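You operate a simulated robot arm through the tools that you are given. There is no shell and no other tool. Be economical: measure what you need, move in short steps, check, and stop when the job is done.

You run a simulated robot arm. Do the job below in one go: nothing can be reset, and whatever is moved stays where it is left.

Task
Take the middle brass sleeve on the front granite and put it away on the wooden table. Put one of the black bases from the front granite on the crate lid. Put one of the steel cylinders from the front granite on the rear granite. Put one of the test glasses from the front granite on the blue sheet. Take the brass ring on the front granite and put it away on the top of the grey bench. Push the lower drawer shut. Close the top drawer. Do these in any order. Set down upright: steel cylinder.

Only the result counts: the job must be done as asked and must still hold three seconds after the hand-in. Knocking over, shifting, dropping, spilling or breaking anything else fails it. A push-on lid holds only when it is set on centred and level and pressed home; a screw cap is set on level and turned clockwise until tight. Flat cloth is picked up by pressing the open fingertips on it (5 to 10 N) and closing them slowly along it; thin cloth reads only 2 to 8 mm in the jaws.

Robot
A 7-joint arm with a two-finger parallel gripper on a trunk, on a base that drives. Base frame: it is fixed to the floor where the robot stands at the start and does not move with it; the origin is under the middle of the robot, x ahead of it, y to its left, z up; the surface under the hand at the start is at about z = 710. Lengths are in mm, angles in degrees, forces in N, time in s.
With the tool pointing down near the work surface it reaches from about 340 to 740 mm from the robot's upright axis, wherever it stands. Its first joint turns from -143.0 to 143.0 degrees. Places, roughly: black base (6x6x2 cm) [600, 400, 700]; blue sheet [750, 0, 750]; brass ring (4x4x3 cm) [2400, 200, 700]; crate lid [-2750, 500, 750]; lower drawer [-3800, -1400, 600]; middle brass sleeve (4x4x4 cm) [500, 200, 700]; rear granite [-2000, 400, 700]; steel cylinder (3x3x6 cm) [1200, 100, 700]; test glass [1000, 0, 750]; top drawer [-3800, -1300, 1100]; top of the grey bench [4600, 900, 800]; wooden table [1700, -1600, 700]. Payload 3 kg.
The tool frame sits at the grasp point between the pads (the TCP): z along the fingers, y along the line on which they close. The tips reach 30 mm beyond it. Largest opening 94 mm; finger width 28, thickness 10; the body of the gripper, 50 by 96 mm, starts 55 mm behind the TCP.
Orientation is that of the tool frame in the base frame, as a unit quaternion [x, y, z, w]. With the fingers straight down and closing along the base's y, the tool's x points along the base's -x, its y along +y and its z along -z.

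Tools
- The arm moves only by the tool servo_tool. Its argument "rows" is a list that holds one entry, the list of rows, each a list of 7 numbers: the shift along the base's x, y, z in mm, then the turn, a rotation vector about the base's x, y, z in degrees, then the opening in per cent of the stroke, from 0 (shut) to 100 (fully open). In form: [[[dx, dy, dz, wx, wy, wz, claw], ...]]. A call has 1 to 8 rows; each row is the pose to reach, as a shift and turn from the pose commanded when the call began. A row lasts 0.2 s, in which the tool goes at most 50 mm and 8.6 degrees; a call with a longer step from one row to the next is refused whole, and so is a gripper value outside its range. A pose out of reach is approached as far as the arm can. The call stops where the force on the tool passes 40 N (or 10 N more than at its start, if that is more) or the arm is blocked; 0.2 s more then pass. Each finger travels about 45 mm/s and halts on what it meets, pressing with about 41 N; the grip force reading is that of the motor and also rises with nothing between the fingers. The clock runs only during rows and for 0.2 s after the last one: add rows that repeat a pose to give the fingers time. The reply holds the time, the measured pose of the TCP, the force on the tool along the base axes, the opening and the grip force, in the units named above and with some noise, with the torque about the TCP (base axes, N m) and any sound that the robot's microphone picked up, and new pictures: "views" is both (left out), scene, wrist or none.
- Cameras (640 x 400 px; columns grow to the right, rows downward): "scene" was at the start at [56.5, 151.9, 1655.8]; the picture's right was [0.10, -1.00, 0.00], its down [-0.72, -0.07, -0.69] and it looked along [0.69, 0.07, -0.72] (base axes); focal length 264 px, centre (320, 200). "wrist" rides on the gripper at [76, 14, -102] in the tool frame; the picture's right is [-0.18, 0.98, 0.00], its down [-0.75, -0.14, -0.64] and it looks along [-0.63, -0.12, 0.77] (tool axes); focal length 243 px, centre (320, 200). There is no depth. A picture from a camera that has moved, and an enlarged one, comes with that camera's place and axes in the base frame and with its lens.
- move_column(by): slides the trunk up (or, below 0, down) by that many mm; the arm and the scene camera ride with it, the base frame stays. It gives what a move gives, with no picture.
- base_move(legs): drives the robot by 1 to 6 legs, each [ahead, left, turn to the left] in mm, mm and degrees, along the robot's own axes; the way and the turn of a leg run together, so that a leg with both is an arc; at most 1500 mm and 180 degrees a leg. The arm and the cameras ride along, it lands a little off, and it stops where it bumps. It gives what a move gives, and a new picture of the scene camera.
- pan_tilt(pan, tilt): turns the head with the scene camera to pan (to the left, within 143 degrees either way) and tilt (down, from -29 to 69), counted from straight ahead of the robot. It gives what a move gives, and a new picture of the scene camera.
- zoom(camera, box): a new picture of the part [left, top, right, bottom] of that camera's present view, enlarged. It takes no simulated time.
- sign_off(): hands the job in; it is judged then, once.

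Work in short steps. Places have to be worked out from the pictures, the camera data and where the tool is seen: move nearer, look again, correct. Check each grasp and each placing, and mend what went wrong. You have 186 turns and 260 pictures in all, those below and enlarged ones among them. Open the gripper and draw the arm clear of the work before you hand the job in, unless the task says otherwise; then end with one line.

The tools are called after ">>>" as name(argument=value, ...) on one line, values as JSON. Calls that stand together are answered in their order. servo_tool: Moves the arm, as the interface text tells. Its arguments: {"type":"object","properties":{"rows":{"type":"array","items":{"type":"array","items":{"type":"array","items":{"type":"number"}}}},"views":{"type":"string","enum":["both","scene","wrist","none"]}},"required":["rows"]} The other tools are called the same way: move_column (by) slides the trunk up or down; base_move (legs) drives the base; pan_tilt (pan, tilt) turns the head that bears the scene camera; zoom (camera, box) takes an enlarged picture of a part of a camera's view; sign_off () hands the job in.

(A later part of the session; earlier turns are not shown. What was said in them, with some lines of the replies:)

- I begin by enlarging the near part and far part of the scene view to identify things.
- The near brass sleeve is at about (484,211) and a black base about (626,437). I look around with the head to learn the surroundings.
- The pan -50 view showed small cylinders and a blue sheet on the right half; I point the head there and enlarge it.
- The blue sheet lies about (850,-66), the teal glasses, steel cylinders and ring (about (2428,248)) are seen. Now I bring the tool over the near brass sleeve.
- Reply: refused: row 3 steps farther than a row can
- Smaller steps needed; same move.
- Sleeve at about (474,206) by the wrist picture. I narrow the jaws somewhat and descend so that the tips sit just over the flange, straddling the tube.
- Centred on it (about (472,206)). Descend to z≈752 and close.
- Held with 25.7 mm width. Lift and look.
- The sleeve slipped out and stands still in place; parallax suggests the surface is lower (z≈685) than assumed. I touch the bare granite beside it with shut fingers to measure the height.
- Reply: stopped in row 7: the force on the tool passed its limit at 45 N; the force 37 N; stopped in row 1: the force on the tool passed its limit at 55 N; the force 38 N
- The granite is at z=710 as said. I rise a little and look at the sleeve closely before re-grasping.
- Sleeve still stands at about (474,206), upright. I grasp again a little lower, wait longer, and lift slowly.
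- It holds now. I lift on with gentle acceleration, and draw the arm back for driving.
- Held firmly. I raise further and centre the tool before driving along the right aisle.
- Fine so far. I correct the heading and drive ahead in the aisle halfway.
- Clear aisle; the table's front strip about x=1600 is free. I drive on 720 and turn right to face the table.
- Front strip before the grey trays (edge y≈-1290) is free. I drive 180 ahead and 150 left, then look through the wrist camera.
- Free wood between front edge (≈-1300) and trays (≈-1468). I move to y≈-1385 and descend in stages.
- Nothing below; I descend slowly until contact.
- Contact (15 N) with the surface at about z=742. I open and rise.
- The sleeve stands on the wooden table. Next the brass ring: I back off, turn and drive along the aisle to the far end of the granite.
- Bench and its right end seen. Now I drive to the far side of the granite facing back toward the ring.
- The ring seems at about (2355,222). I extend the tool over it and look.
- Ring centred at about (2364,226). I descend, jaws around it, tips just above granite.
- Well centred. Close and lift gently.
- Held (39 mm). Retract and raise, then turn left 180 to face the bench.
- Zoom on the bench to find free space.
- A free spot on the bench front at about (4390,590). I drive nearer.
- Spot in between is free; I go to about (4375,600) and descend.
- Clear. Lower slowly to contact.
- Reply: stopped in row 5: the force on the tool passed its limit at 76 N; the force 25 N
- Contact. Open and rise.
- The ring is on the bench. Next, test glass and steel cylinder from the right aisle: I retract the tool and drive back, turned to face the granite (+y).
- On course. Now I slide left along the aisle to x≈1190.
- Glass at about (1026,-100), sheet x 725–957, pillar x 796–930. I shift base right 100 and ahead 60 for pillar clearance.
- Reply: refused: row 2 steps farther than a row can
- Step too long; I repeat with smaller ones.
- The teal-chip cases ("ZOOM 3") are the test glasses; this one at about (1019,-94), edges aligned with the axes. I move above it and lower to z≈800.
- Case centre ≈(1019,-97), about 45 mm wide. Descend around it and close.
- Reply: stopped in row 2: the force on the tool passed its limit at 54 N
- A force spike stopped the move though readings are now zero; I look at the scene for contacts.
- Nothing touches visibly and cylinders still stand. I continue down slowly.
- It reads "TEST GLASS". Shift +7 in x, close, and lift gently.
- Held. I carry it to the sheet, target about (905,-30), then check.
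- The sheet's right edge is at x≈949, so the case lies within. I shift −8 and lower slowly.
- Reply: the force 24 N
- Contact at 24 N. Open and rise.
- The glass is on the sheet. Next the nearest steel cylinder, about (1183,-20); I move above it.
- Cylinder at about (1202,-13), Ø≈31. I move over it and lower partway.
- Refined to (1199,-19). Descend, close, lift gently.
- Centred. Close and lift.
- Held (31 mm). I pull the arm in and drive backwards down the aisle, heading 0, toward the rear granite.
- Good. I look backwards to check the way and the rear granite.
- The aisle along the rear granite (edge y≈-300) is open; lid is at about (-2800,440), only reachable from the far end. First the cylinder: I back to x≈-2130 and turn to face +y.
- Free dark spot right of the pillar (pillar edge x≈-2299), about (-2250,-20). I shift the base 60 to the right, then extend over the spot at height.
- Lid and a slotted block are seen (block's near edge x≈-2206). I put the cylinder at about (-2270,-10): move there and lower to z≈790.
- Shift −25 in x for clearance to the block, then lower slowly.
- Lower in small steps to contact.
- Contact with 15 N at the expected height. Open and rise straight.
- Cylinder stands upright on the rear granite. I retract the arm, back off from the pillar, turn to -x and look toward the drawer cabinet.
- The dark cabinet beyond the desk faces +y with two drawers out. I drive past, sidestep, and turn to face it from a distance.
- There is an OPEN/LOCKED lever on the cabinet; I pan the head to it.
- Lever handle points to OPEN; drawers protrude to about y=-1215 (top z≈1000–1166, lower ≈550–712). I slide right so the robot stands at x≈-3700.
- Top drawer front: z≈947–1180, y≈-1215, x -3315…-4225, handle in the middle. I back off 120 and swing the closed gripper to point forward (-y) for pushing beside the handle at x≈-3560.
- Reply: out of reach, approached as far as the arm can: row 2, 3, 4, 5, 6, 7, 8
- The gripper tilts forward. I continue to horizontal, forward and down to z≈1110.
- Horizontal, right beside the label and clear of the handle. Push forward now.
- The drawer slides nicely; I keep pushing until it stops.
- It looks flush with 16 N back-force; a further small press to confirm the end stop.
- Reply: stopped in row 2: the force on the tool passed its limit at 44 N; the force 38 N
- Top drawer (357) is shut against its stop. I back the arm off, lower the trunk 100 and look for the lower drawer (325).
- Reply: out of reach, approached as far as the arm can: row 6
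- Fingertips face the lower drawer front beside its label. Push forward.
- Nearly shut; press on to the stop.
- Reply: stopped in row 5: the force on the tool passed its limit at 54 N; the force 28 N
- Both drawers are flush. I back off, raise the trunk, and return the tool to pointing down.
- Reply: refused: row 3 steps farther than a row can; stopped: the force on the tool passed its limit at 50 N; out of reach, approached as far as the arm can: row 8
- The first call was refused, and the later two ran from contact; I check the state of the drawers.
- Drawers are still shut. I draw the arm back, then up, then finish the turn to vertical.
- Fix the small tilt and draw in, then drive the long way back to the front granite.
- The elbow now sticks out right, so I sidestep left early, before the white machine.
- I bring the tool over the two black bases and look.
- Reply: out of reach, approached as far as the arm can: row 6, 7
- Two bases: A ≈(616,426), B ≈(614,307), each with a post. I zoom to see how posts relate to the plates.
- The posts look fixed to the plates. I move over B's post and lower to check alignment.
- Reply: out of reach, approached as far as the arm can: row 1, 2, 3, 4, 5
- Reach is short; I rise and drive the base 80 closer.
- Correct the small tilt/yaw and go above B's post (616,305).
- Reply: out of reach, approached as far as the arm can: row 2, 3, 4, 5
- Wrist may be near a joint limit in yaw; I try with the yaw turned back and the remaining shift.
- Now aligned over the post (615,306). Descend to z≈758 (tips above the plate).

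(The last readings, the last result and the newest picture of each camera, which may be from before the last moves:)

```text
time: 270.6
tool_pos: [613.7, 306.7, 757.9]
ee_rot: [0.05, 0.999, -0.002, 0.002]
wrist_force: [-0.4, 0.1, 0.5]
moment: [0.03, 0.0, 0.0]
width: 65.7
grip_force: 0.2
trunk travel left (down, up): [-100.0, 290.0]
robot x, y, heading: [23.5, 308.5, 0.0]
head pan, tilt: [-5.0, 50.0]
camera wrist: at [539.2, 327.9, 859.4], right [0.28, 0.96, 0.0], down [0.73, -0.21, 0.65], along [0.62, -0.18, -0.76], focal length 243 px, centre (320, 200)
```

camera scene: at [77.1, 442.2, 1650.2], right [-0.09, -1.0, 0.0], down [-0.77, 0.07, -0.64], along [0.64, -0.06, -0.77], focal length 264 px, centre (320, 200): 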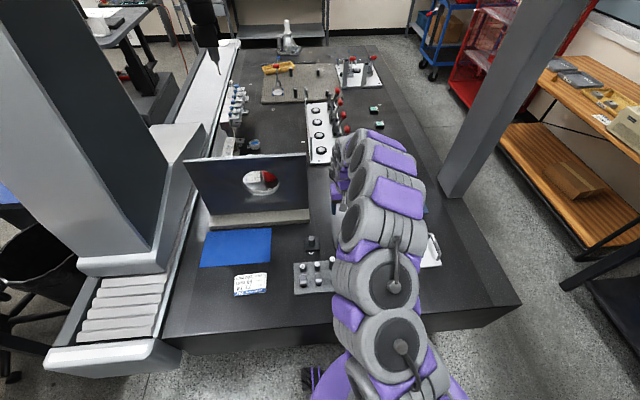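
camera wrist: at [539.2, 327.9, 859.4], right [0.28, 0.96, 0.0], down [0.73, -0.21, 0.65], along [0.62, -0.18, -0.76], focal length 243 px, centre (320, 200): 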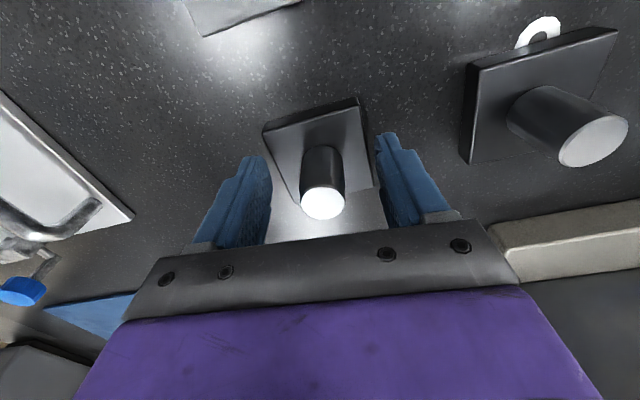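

Close on the post and lift a few mm to see if the plate comes too.

>>> servo_tool(rows=[[[0, 0, 0, 0, 0, 0, 30], [0, 0, 0, 0, 0, 0, 0], [0, 0, 0, 0, 0, 0, 0], [0, 0, 0, 0, 0, 0, 0], [0, 0, 2, 0, 0, 0, 0], [0, 0, 5, 0, 0, 0, 0], [0, 0, 9, 0, 0, 0, 0], [0, 0, 13, 0, 0, 0, 0]]], views="wrist")

```text
time: 272.4
tool_pos: [615.8, 306.5, 769.6]
ee_rot: [0.049, 0.999, 0.001, 0.0]
wrist_force: [-0.4, 0.0, -5.2]
moment: [-0.01, 0.04, 0.0]
width: 25.9
grip_force: 40.9
trunk travel left (down, up): [-100.0, 290.0]
robot x, y, heading: [23.5, 307.3, 0.2]
head pan, tilt: [-5.0, 50.0]
camera wrist: at [539.7, 327.4, 871.8], right [0.28, 0.96, 0.0], down [0.74, -0.21, 0.64], along [0.62, -0.18, -0.77], focal length 243 px, centre (320, 200)
```

wrist: 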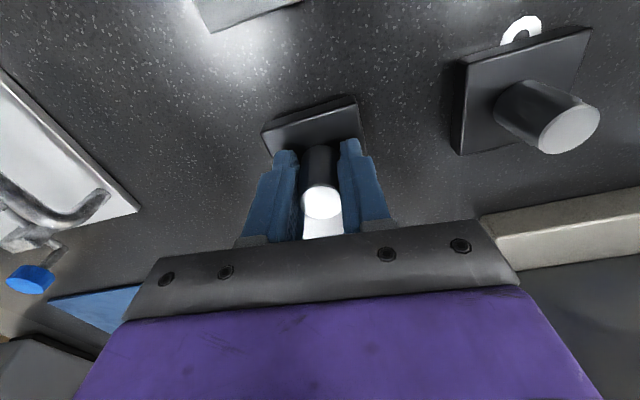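

Weight ≈5 N: the whole base came up as one piece. Lift on gently.

>>> servo_tool(rows=[[[0, 0, 5, 0, 0, 0, 0], [0, 0, 12, 0, 0, 0, 0], [0, 0, 22, 0, 0, 0, 0], [0, 0, 34, 0, 0, 0, 0], [-2, 0, 48, 0, 0, 0, 0], [-6, 0, 62, 0, 0, 0, 0], [-12, 0, 76, 0, 0, 0, 0], [-18, 0, 88, 0, 0, 0, 0]]], views="none")

>>> servo_tool(rows=[[[-6, 0, 8, 0, 0, 0, 0], [-16, -2, 20, 0, 0, 0, 0], [-32, -4, 36, 0, 0, 0, 0], [-52, -8, 52, 0, 0, 0, 0], [-74, -12, 68, 0, 0, 0, 0], [-96, -16, 82, 0, 0, 0, 0], [-116, -18, 92, 0, 0, 0, 0], [-128, -20, 98, 0, 0, 0, 0]]], views="wrist")

```text
time: 274.2
tool_pos: [596.5, 305.4, 858.6]
ee_rot: [0.048, 0.999, 0.001, 0.0]
wrist_force: [0.5, 0.5, -5.8]
moment: [0.01, 0.05, 0.02]
width: 25.8
grip_force: 41.0
trunk travel left (down, up): [-100.0, 290.0]
robot x, y, heading: [22.0, 307.1, 0.2]
head pan, tilt: [-5.0, 50.0]
```

```text
time: 276.0
tool_pos: [470.9, 285.7, 954.7]
ee_rot: [0.049, 0.999, 0.001, 0.001]
wrist_force: [0.1, -0.2, -5.1]
moment: [-0.02, 0.01, 0.01]
width: 25.1
grip_force: 40.6
trunk travel left (down, up): [-100.0, 290.0]
robot x, y, heading: [25.2, 308.6, -0.1]
head pan, tilt: [-5.0, 50.0]
camera wrist: at [395.4, 307.0, 1057.6], right [0.28, 0.96, 0.0], down [0.74, -0.21, 0.64], along [0.62, -0.18, -0.77], focal length 243 px, centre (320, 200)
```

wrist: 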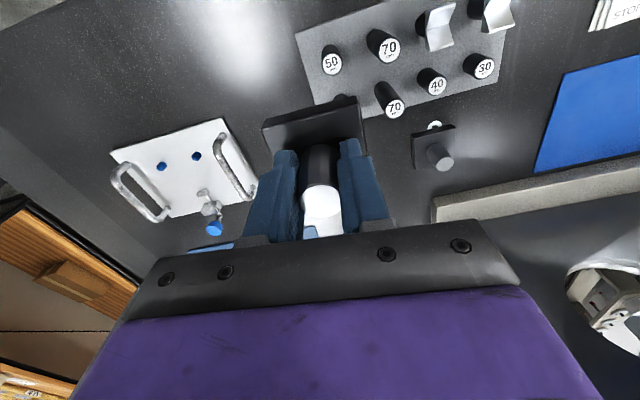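

Held firmly. I drive back to the rear granite's aisle, same way in reverse.

>>> base_move(legs=[[-330, 0, 0], [-300, -985, 0], [-1450, 0, 0]])

```text
time: 289.9
tool_pos: [-1628.3, -701.9, 955.7]
ee_rot: [0.023, 1.0, 0.001, 0.001]
wrist_force: [0.7, 0.8, -6.1]
moment: [0.02, 0.05, 0.02]
width: 25.1
grip_force: 40.8
trunk travel left (down, up): [-100.0, 290.0]
robot x, y, heading: [-2077.0, -698.9, 2.8]
head pan, tilt: [-5.0, 50.0]
camera scene: at [-2032.1, -566.1, 1650.3], right [-0.04, -1.0, 0.0], down [-0.77, 0.03, -0.64], along [0.64, -0.02, -0.77], focal length 264 px, centre (320, 200)
```

scene: 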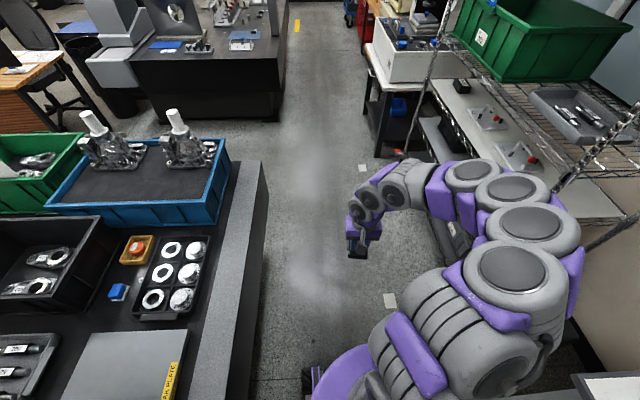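

Continue: straighten, back up to x≈-3500, then slide left to y≈420.

>>> base_move(legs=[[0, 0, -2.8], [-1430, 0, 0], [0, 1110, 0]])

```text
time: 302.9
tool_pos: [-3103.0, 382.8, 955.1]
ee_rot: [0.047, 0.999, 0.002, 0.001]
wrist_force: [0.6, 0.7, -5.4]
moment: [0.01, 0.0, 0.0]
width: 25.1
grip_force: 40.9
trunk travel left (down, up): [-100.0, 290.0]
robot x, y, heading: [-3551.8, 404.2, 0.2]
head pan, tilt: [-5.0, 50.0]
camera scene: at [-3497.7, 536.1, 1650.5], right [-0.08, -1.0, 0.0], down [-0.76, 0.07, -0.64], along [0.64, -0.05, -0.77], focal length 264 px, centre (320, 200)
```

scene: 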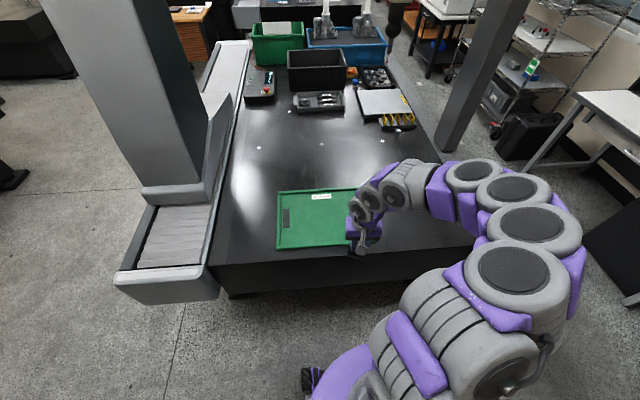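

Lid spans about x -2967…-2660, y 300…668. I drive 110 ahead and 80 left, then extend over its middle.

>>> base_move(legs=[[110, 85, 0]])

>>> servo_tool(rows=[[[6, 0, 0, 0, 0, 0, 0], [18, 0, 0, 0, 0, 0, 0], [36, 0, -4, 0, 0, 0, 0], [58, 0, -10, 0, 0, 0, 0], [82, 0, -18, 0, 0, 0, 0], [106, 0, -28, 0, 0, 0, 0], [126, 0, -38, 0, 0, 0, 0], [140, 0, -46, 0, 0, 0, 0]]])

```text
time: 304.2
tool_pos: [-2997.8, 457.1, 955.8]
ee_rot: [0.051, 0.999, 0.005, 0.001]
wrist_force: [0.8, -0.5, -6.8]
moment: [0.02, 0.01, 0.01]
width: 25.1
grip_force: 41.1
trunk travel left (down, up): [-100.0, 290.0]
robot x, y, heading: [-3441.0, 488.4, 0.2]
head pan, tilt: [-5.0, 50.0]
camera scene: at [-3389.5, 599.6, 1651.8], right [-0.09, -1.0, -0.01], down [-0.76, 0.08, -0.64], along [0.64, -0.05, -0.77], focal length 264 px, centre (320, 200)
```

scene: 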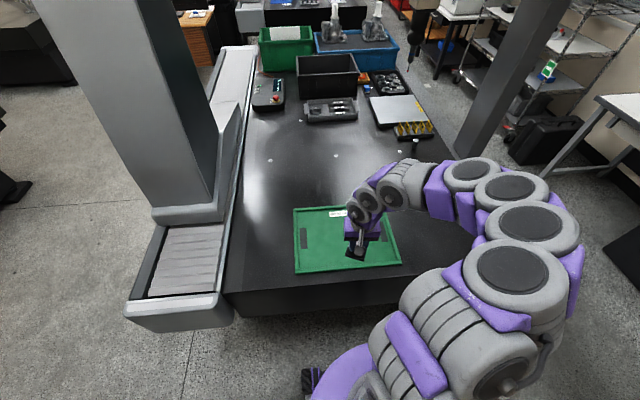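

```text
time: 306.0
tool_pos: [-2858.6, 479.8, 912.4]
ee_rot: [0.049, 0.999, -0.005, 0.003]
wrist_force: [-0.5, 0.7, -6.4]
moment: [0.0, 0.01, 0.01]
width: 25.1
grip_force: 41.2
trunk travel left (down, up): [-100.0, 290.0]
robot x, y, heading: [-3446.4, 490.1, -0.3]
head pan, tilt: [-5.0, 50.0]
camera scene: at [-3388.7, 632.4, 1649.5], right [-0.09, -1.0, 0.01], down [-0.77, 0.06, -0.64], along [0.64, -0.06, -0.77], focal length 264 px, centre (320, 200)
camera wrist: at [-2933.1, 502.5, 1014.0], right [0.28, 0.96, -0.01], down [0.73, -0.21, 0.65], along [0.62, -0.19, -0.76], focal length 243 px, centre (320, 200)
```

scene: 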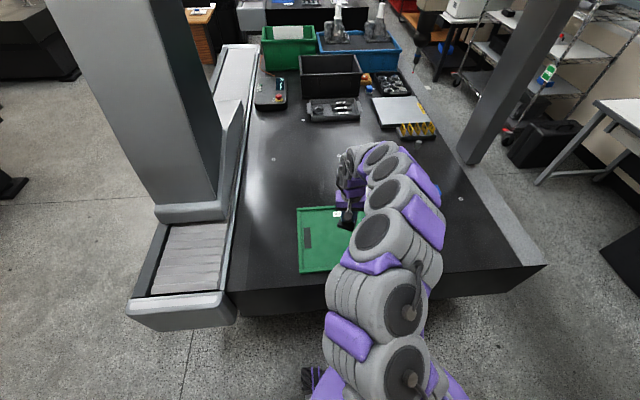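
wrist: 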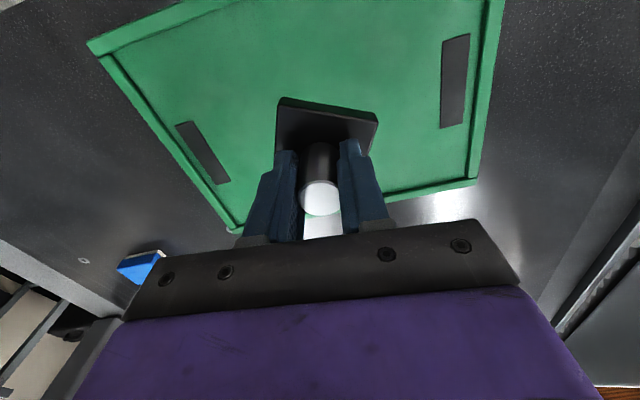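

Centre of lid ≈(-2812,462). I move there and lower in stages.

>>> servo_tool(rows=[[[5, -2, -6, 0, 0, 0, 0], [14, -6, -16, 0, 0, 0, 0], [26, -10, -30, 0, 0, 0, 0], [36, -14, -46, 0, 0, 0, 0], [40, -15, -64, 0, 0, 0, 0], [40, -15, -80, 0, 0, 0, 0], [40, -15, -94, 0, 0, 0, 0], [40, -15, -104, 0, 0, 0, 0]]], views="wrist")

```text
time: 307.8
tool_pos: [-2831.6, 465.2, 811.5]
ee_rot: [0.055, 0.998, -0.008, 0.004]
wrist_force: [-0.3, -0.4, -5.8]
moment: [-0.03, 0.0, -0.01]
width: 25.3
grip_force: 41.2
out of reach, approached as far as the arm can: row 4, 5, 6, 7, 8
trunk travel left (down, up): [-100.0, 290.0]
robot x, y, heading: [-3444.6, 491.1, -0.1]
head pan, tilt: [-5.0, 50.0]
camera wrist: at [-2907.0, 489.6, 910.7], right [0.29, 0.96, -0.01], down [0.73, -0.21, 0.65], along [0.62, -0.2, -0.76], focal length 243 px, centre (320, 200)
```

wrist: 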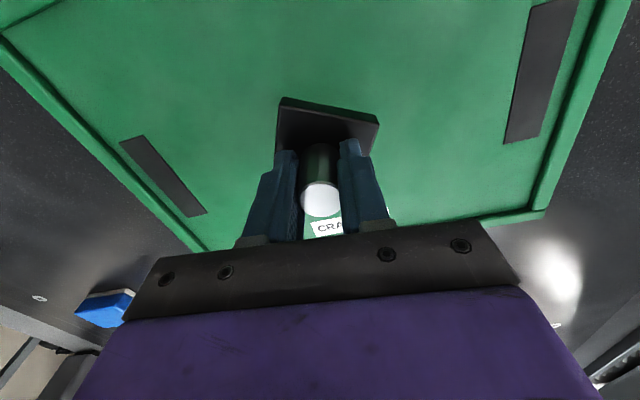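

Near a joint limit; I ease back 20 mm in x and lower slowly to contact.

>>> servo_tool(rows=[[[-8, 0, 0, 0, 0, 0, 0], [-18, 0, -4, 0, 0, 0, 0], [-22, 0, -12, 0, 0, 0, 0], [-22, 0, -20, 0, 0, 0, 0], [-22, 0, -26, 0, 0, 0, 0], [-22, 0, -30, 0, 0, 0, 0]]], views="wrist")

```text
time: 309.2
tool_pos: [-2853.7, 465.2, 782.0]
ee_rot: [0.051, 0.999, -0.002, 0.002]
wrist_force: [-0.1, 1.1, -5.5]
moment: [0.04, 0.01, 0.02]
width: 25.3
grip_force: 40.7
trunk travel left (down, up): [-100.0, 290.0]
robot x, y, heading: [-3446.1, 488.7, -0.2]
head pan, tilt: [-5.0, 50.0]
camera wrist: at [-2928.7, 487.1, 883.0], right [0.28, 0.96, 0.0], down [0.73, -0.21, 0.65], along [0.62, -0.18, -0.76], focal length 243 px, centre (320, 200)
```

wrist: 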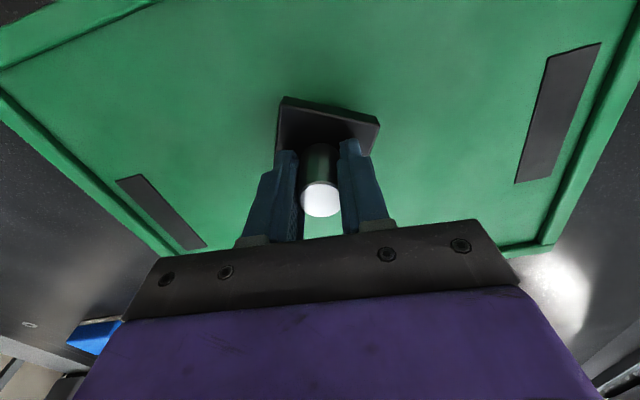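

Tilt is good and the plate sits well inside the lid. Lower in fine steps.

>>> servo_tool(rows=[[[0, 0, -3, 0, 0, 0, 0], [0, 0, -6, 0, 0, 0, 0], [0, 0, -9, 0, 0, 0, 0], [0, 0, -12, 0, 0, 0, 0], [0, 0, -14, 0, 0, 0, 0]]], views="none")

```text
time: 310.4
tool_pos: [-2854.4, 466.4, 767.7]
ee_rot: [0.052, 0.999, -0.005, 0.003]
wrist_force: [-1.0, 0.6, -5.9]
moment: [0.02, 0.04, 0.04]
width: 25.3
grip_force: 40.9
trunk travel left (down, up): [-100.0, 290.0]
robot x, y, heading: [-3442.2, 487.6, -0.6]
head pan, tilt: [-5.0, 50.0]
```

No contact yet; a little further.

>>> servo_tool(rows=[[[0, 0, -2, 0, 0, 0, 0], [0, 0, -4, 0, 0, 0, 0], [0, 0, -6, 0, 0, 0, 0], [0, 0, -8, 0, 0, 0, 0]]], views="wrist")

```text
time: 311.4
tool_pos: [-2855.8, 465.1, 762.6]
ee_rot: [0.052, 0.999, -0.005, 0.007]
wrist_force: [1.8, -3.5, 29.9]
moment: [0.36, 0.78, -0.01]
width: 25.3
grip_force: 40.6
trunk travel left (down, up): [-100.0, 290.0]
robot x, y, heading: [-3441.9, 484.9, -0.2]
head pan, tilt: [-5.0, 50.0]
camera wrist: at [-2931.0, 488.8, 863.0], right [0.29, 0.96, -0.01], down [0.73, -0.21, 0.65], along [0.63, -0.19, -0.76], focal length 243 px, centre (320, 200)
```

wrist: 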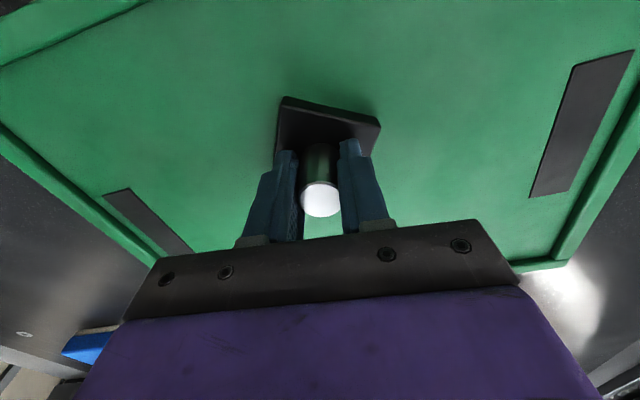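

Contact. Release and rise straight up.

>>> servo_tool(rows=[[[0, 0, 1, 0, 0, 0, 40], [0, 0, 1, 0, 0, 0, 60], [0, 0, 1, 0, 0, 0, 60], [0, 0, 25, 0, 0, 0, 60], [0, 0, 65, 0, 0, 0, 60], [0, 0, 110, 0, 0, 0, 60], [-30, 0, 140, 0, 0, 0, 60], [-70, 0, 160, 0, 0, 0, 60]]])

```text
time: 313.2
tool_pos: [-2922.4, 459.9, 921.4]
ee_rot: [0.051, 0.999, -0.001, 0.004]
wrist_force: [0.6, -0.7, 0.9]
moment: [0.02, 0.01, -0.02]
width: 56.2
grip_force: 0.0
trunk travel left (down, up): [-100.0, 290.0]
robot x, y, heading: [-3443.6, 486.3, -0.2]
head pan, tilt: [-5.0, 50.0]
camera scene: at [-3392.9, 619.3, 1650.6], right [-0.09, -1.0, 0.0], down [-0.76, 0.07, -0.64], along [0.64, -0.06, -0.77], focal length 264 px, centre (320, 200)
camera wrist: at [-2997.8, 481.6, 1021.9], right [0.28, 0.96, 0.0], down [0.73, -0.22, 0.65], along [0.62, -0.18, -0.76], focal length 243 px, centre (320, 200)
```

scene: 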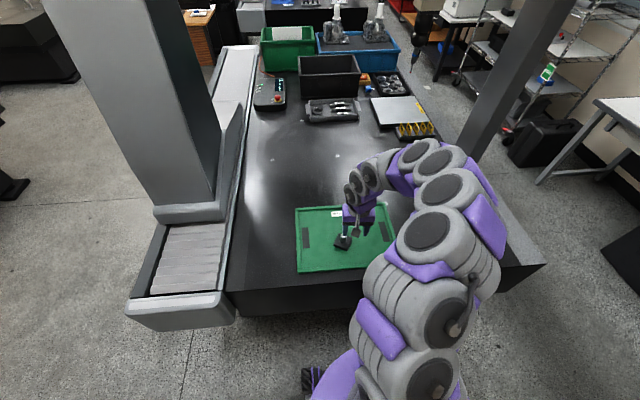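
wrist: 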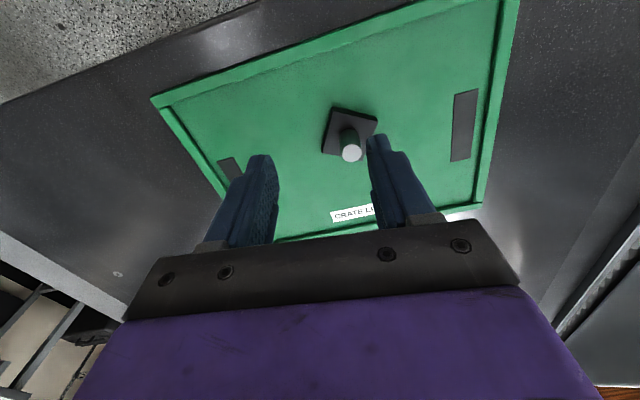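

The base sits on the lid. I draw clear by backing the base, and check the steel cylinder and drawers.

>>> base_move(legs=[[-250, 0, 0]])

>>> zoom(camera="scene", box=[260, 60, 500, 210])

>>> pan_tilt(pan=-110, tilt=30)

```text
time: 315.1
tool_pos: [-3173.4, 458.5, 920.4]
ee_rot: [0.052, 0.999, -0.001, 0.002]
wrist_force: [0.2, -0.6, 0.0]
moment: [0.02, 0.01, -0.03]
width: 56.7
grip_force: 0.0
trunk travel left (down, up): [-100.0, 290.0]
robot x, y, heading: [-3693.2, 488.0, -0.3]
head pan, tilt: [-5.0, 50.0]
camera scene: at [-3642.9, 621.9, 1650.4], right [-0.09, -1.0, 0.0], down [-0.76, 0.07, -0.64], along [0.64, -0.06, -0.77], focal length 264 px, centre (320, 200)
```

scene: 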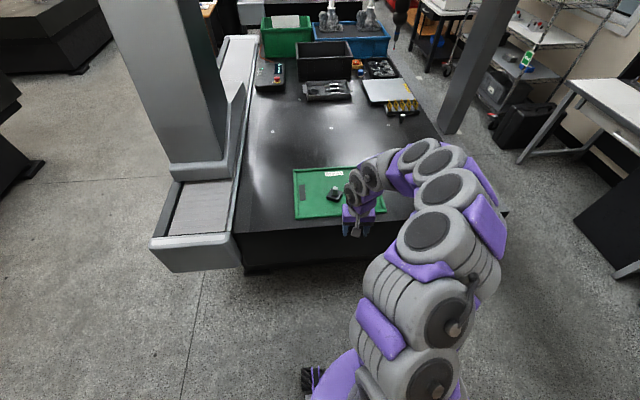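

```text
2.67 times, centred on (380, 135) of scene
camera zoom: at [-3642.9, 621.9, 1650.4], right [-0.09, -1.0, 0.0], down [-0.76, 0.07, -0.64], along [0.64, -0.06, -0.77], focal length 704 px, centre (160, 373)
```

zoom: 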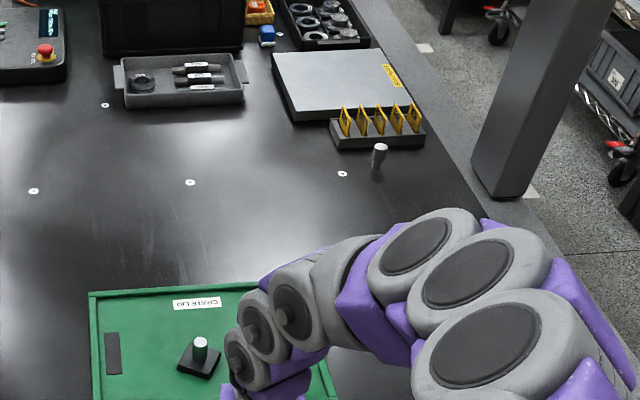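

```text
time: 316.9
tool_pos: [-3174.0, 460.1, 921.1]
ee_rot: [0.053, 0.999, -0.003, 0.002]
wrist_force: [0.2, 0.9, 0.5]
moment: [-0.03, 0.01, -0.01]
width: 56.4
grip_force: 0.1
trunk travel left (down, up): [-100.0, 290.0]
robot x, y, heading: [-3695.7, 484.7, -0.2]
head pan, tilt: [-110.0, 30.0]
camera scene: at [-3750.1, 544.8, 1680.1], right [-0.94, 0.35, 0.0], down [0.17, 0.47, -0.87], along [-0.3, -0.81, -0.5], focal length 264 px, centre (320, 200)
```

scene: 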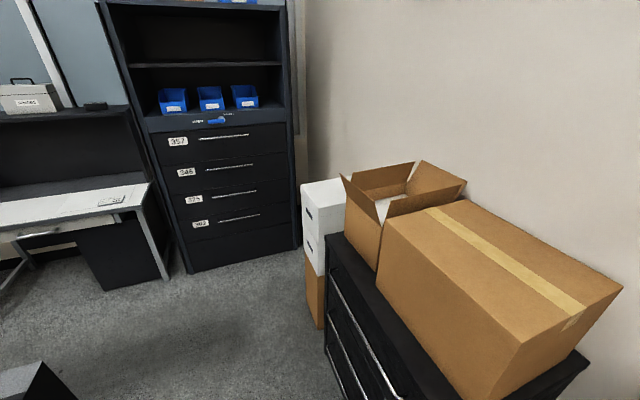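

The steel cylinder is upright, the base is on the lid and both drawers are shut. The gripper is open and clear, so I hand in.

>>> sign_off()

```text
The job is handed in.
```

All seven tasks are done and handed in. The sleeve, black base, steel cylinder (upright), test glass and ring are in their places, and both drawers are shut.
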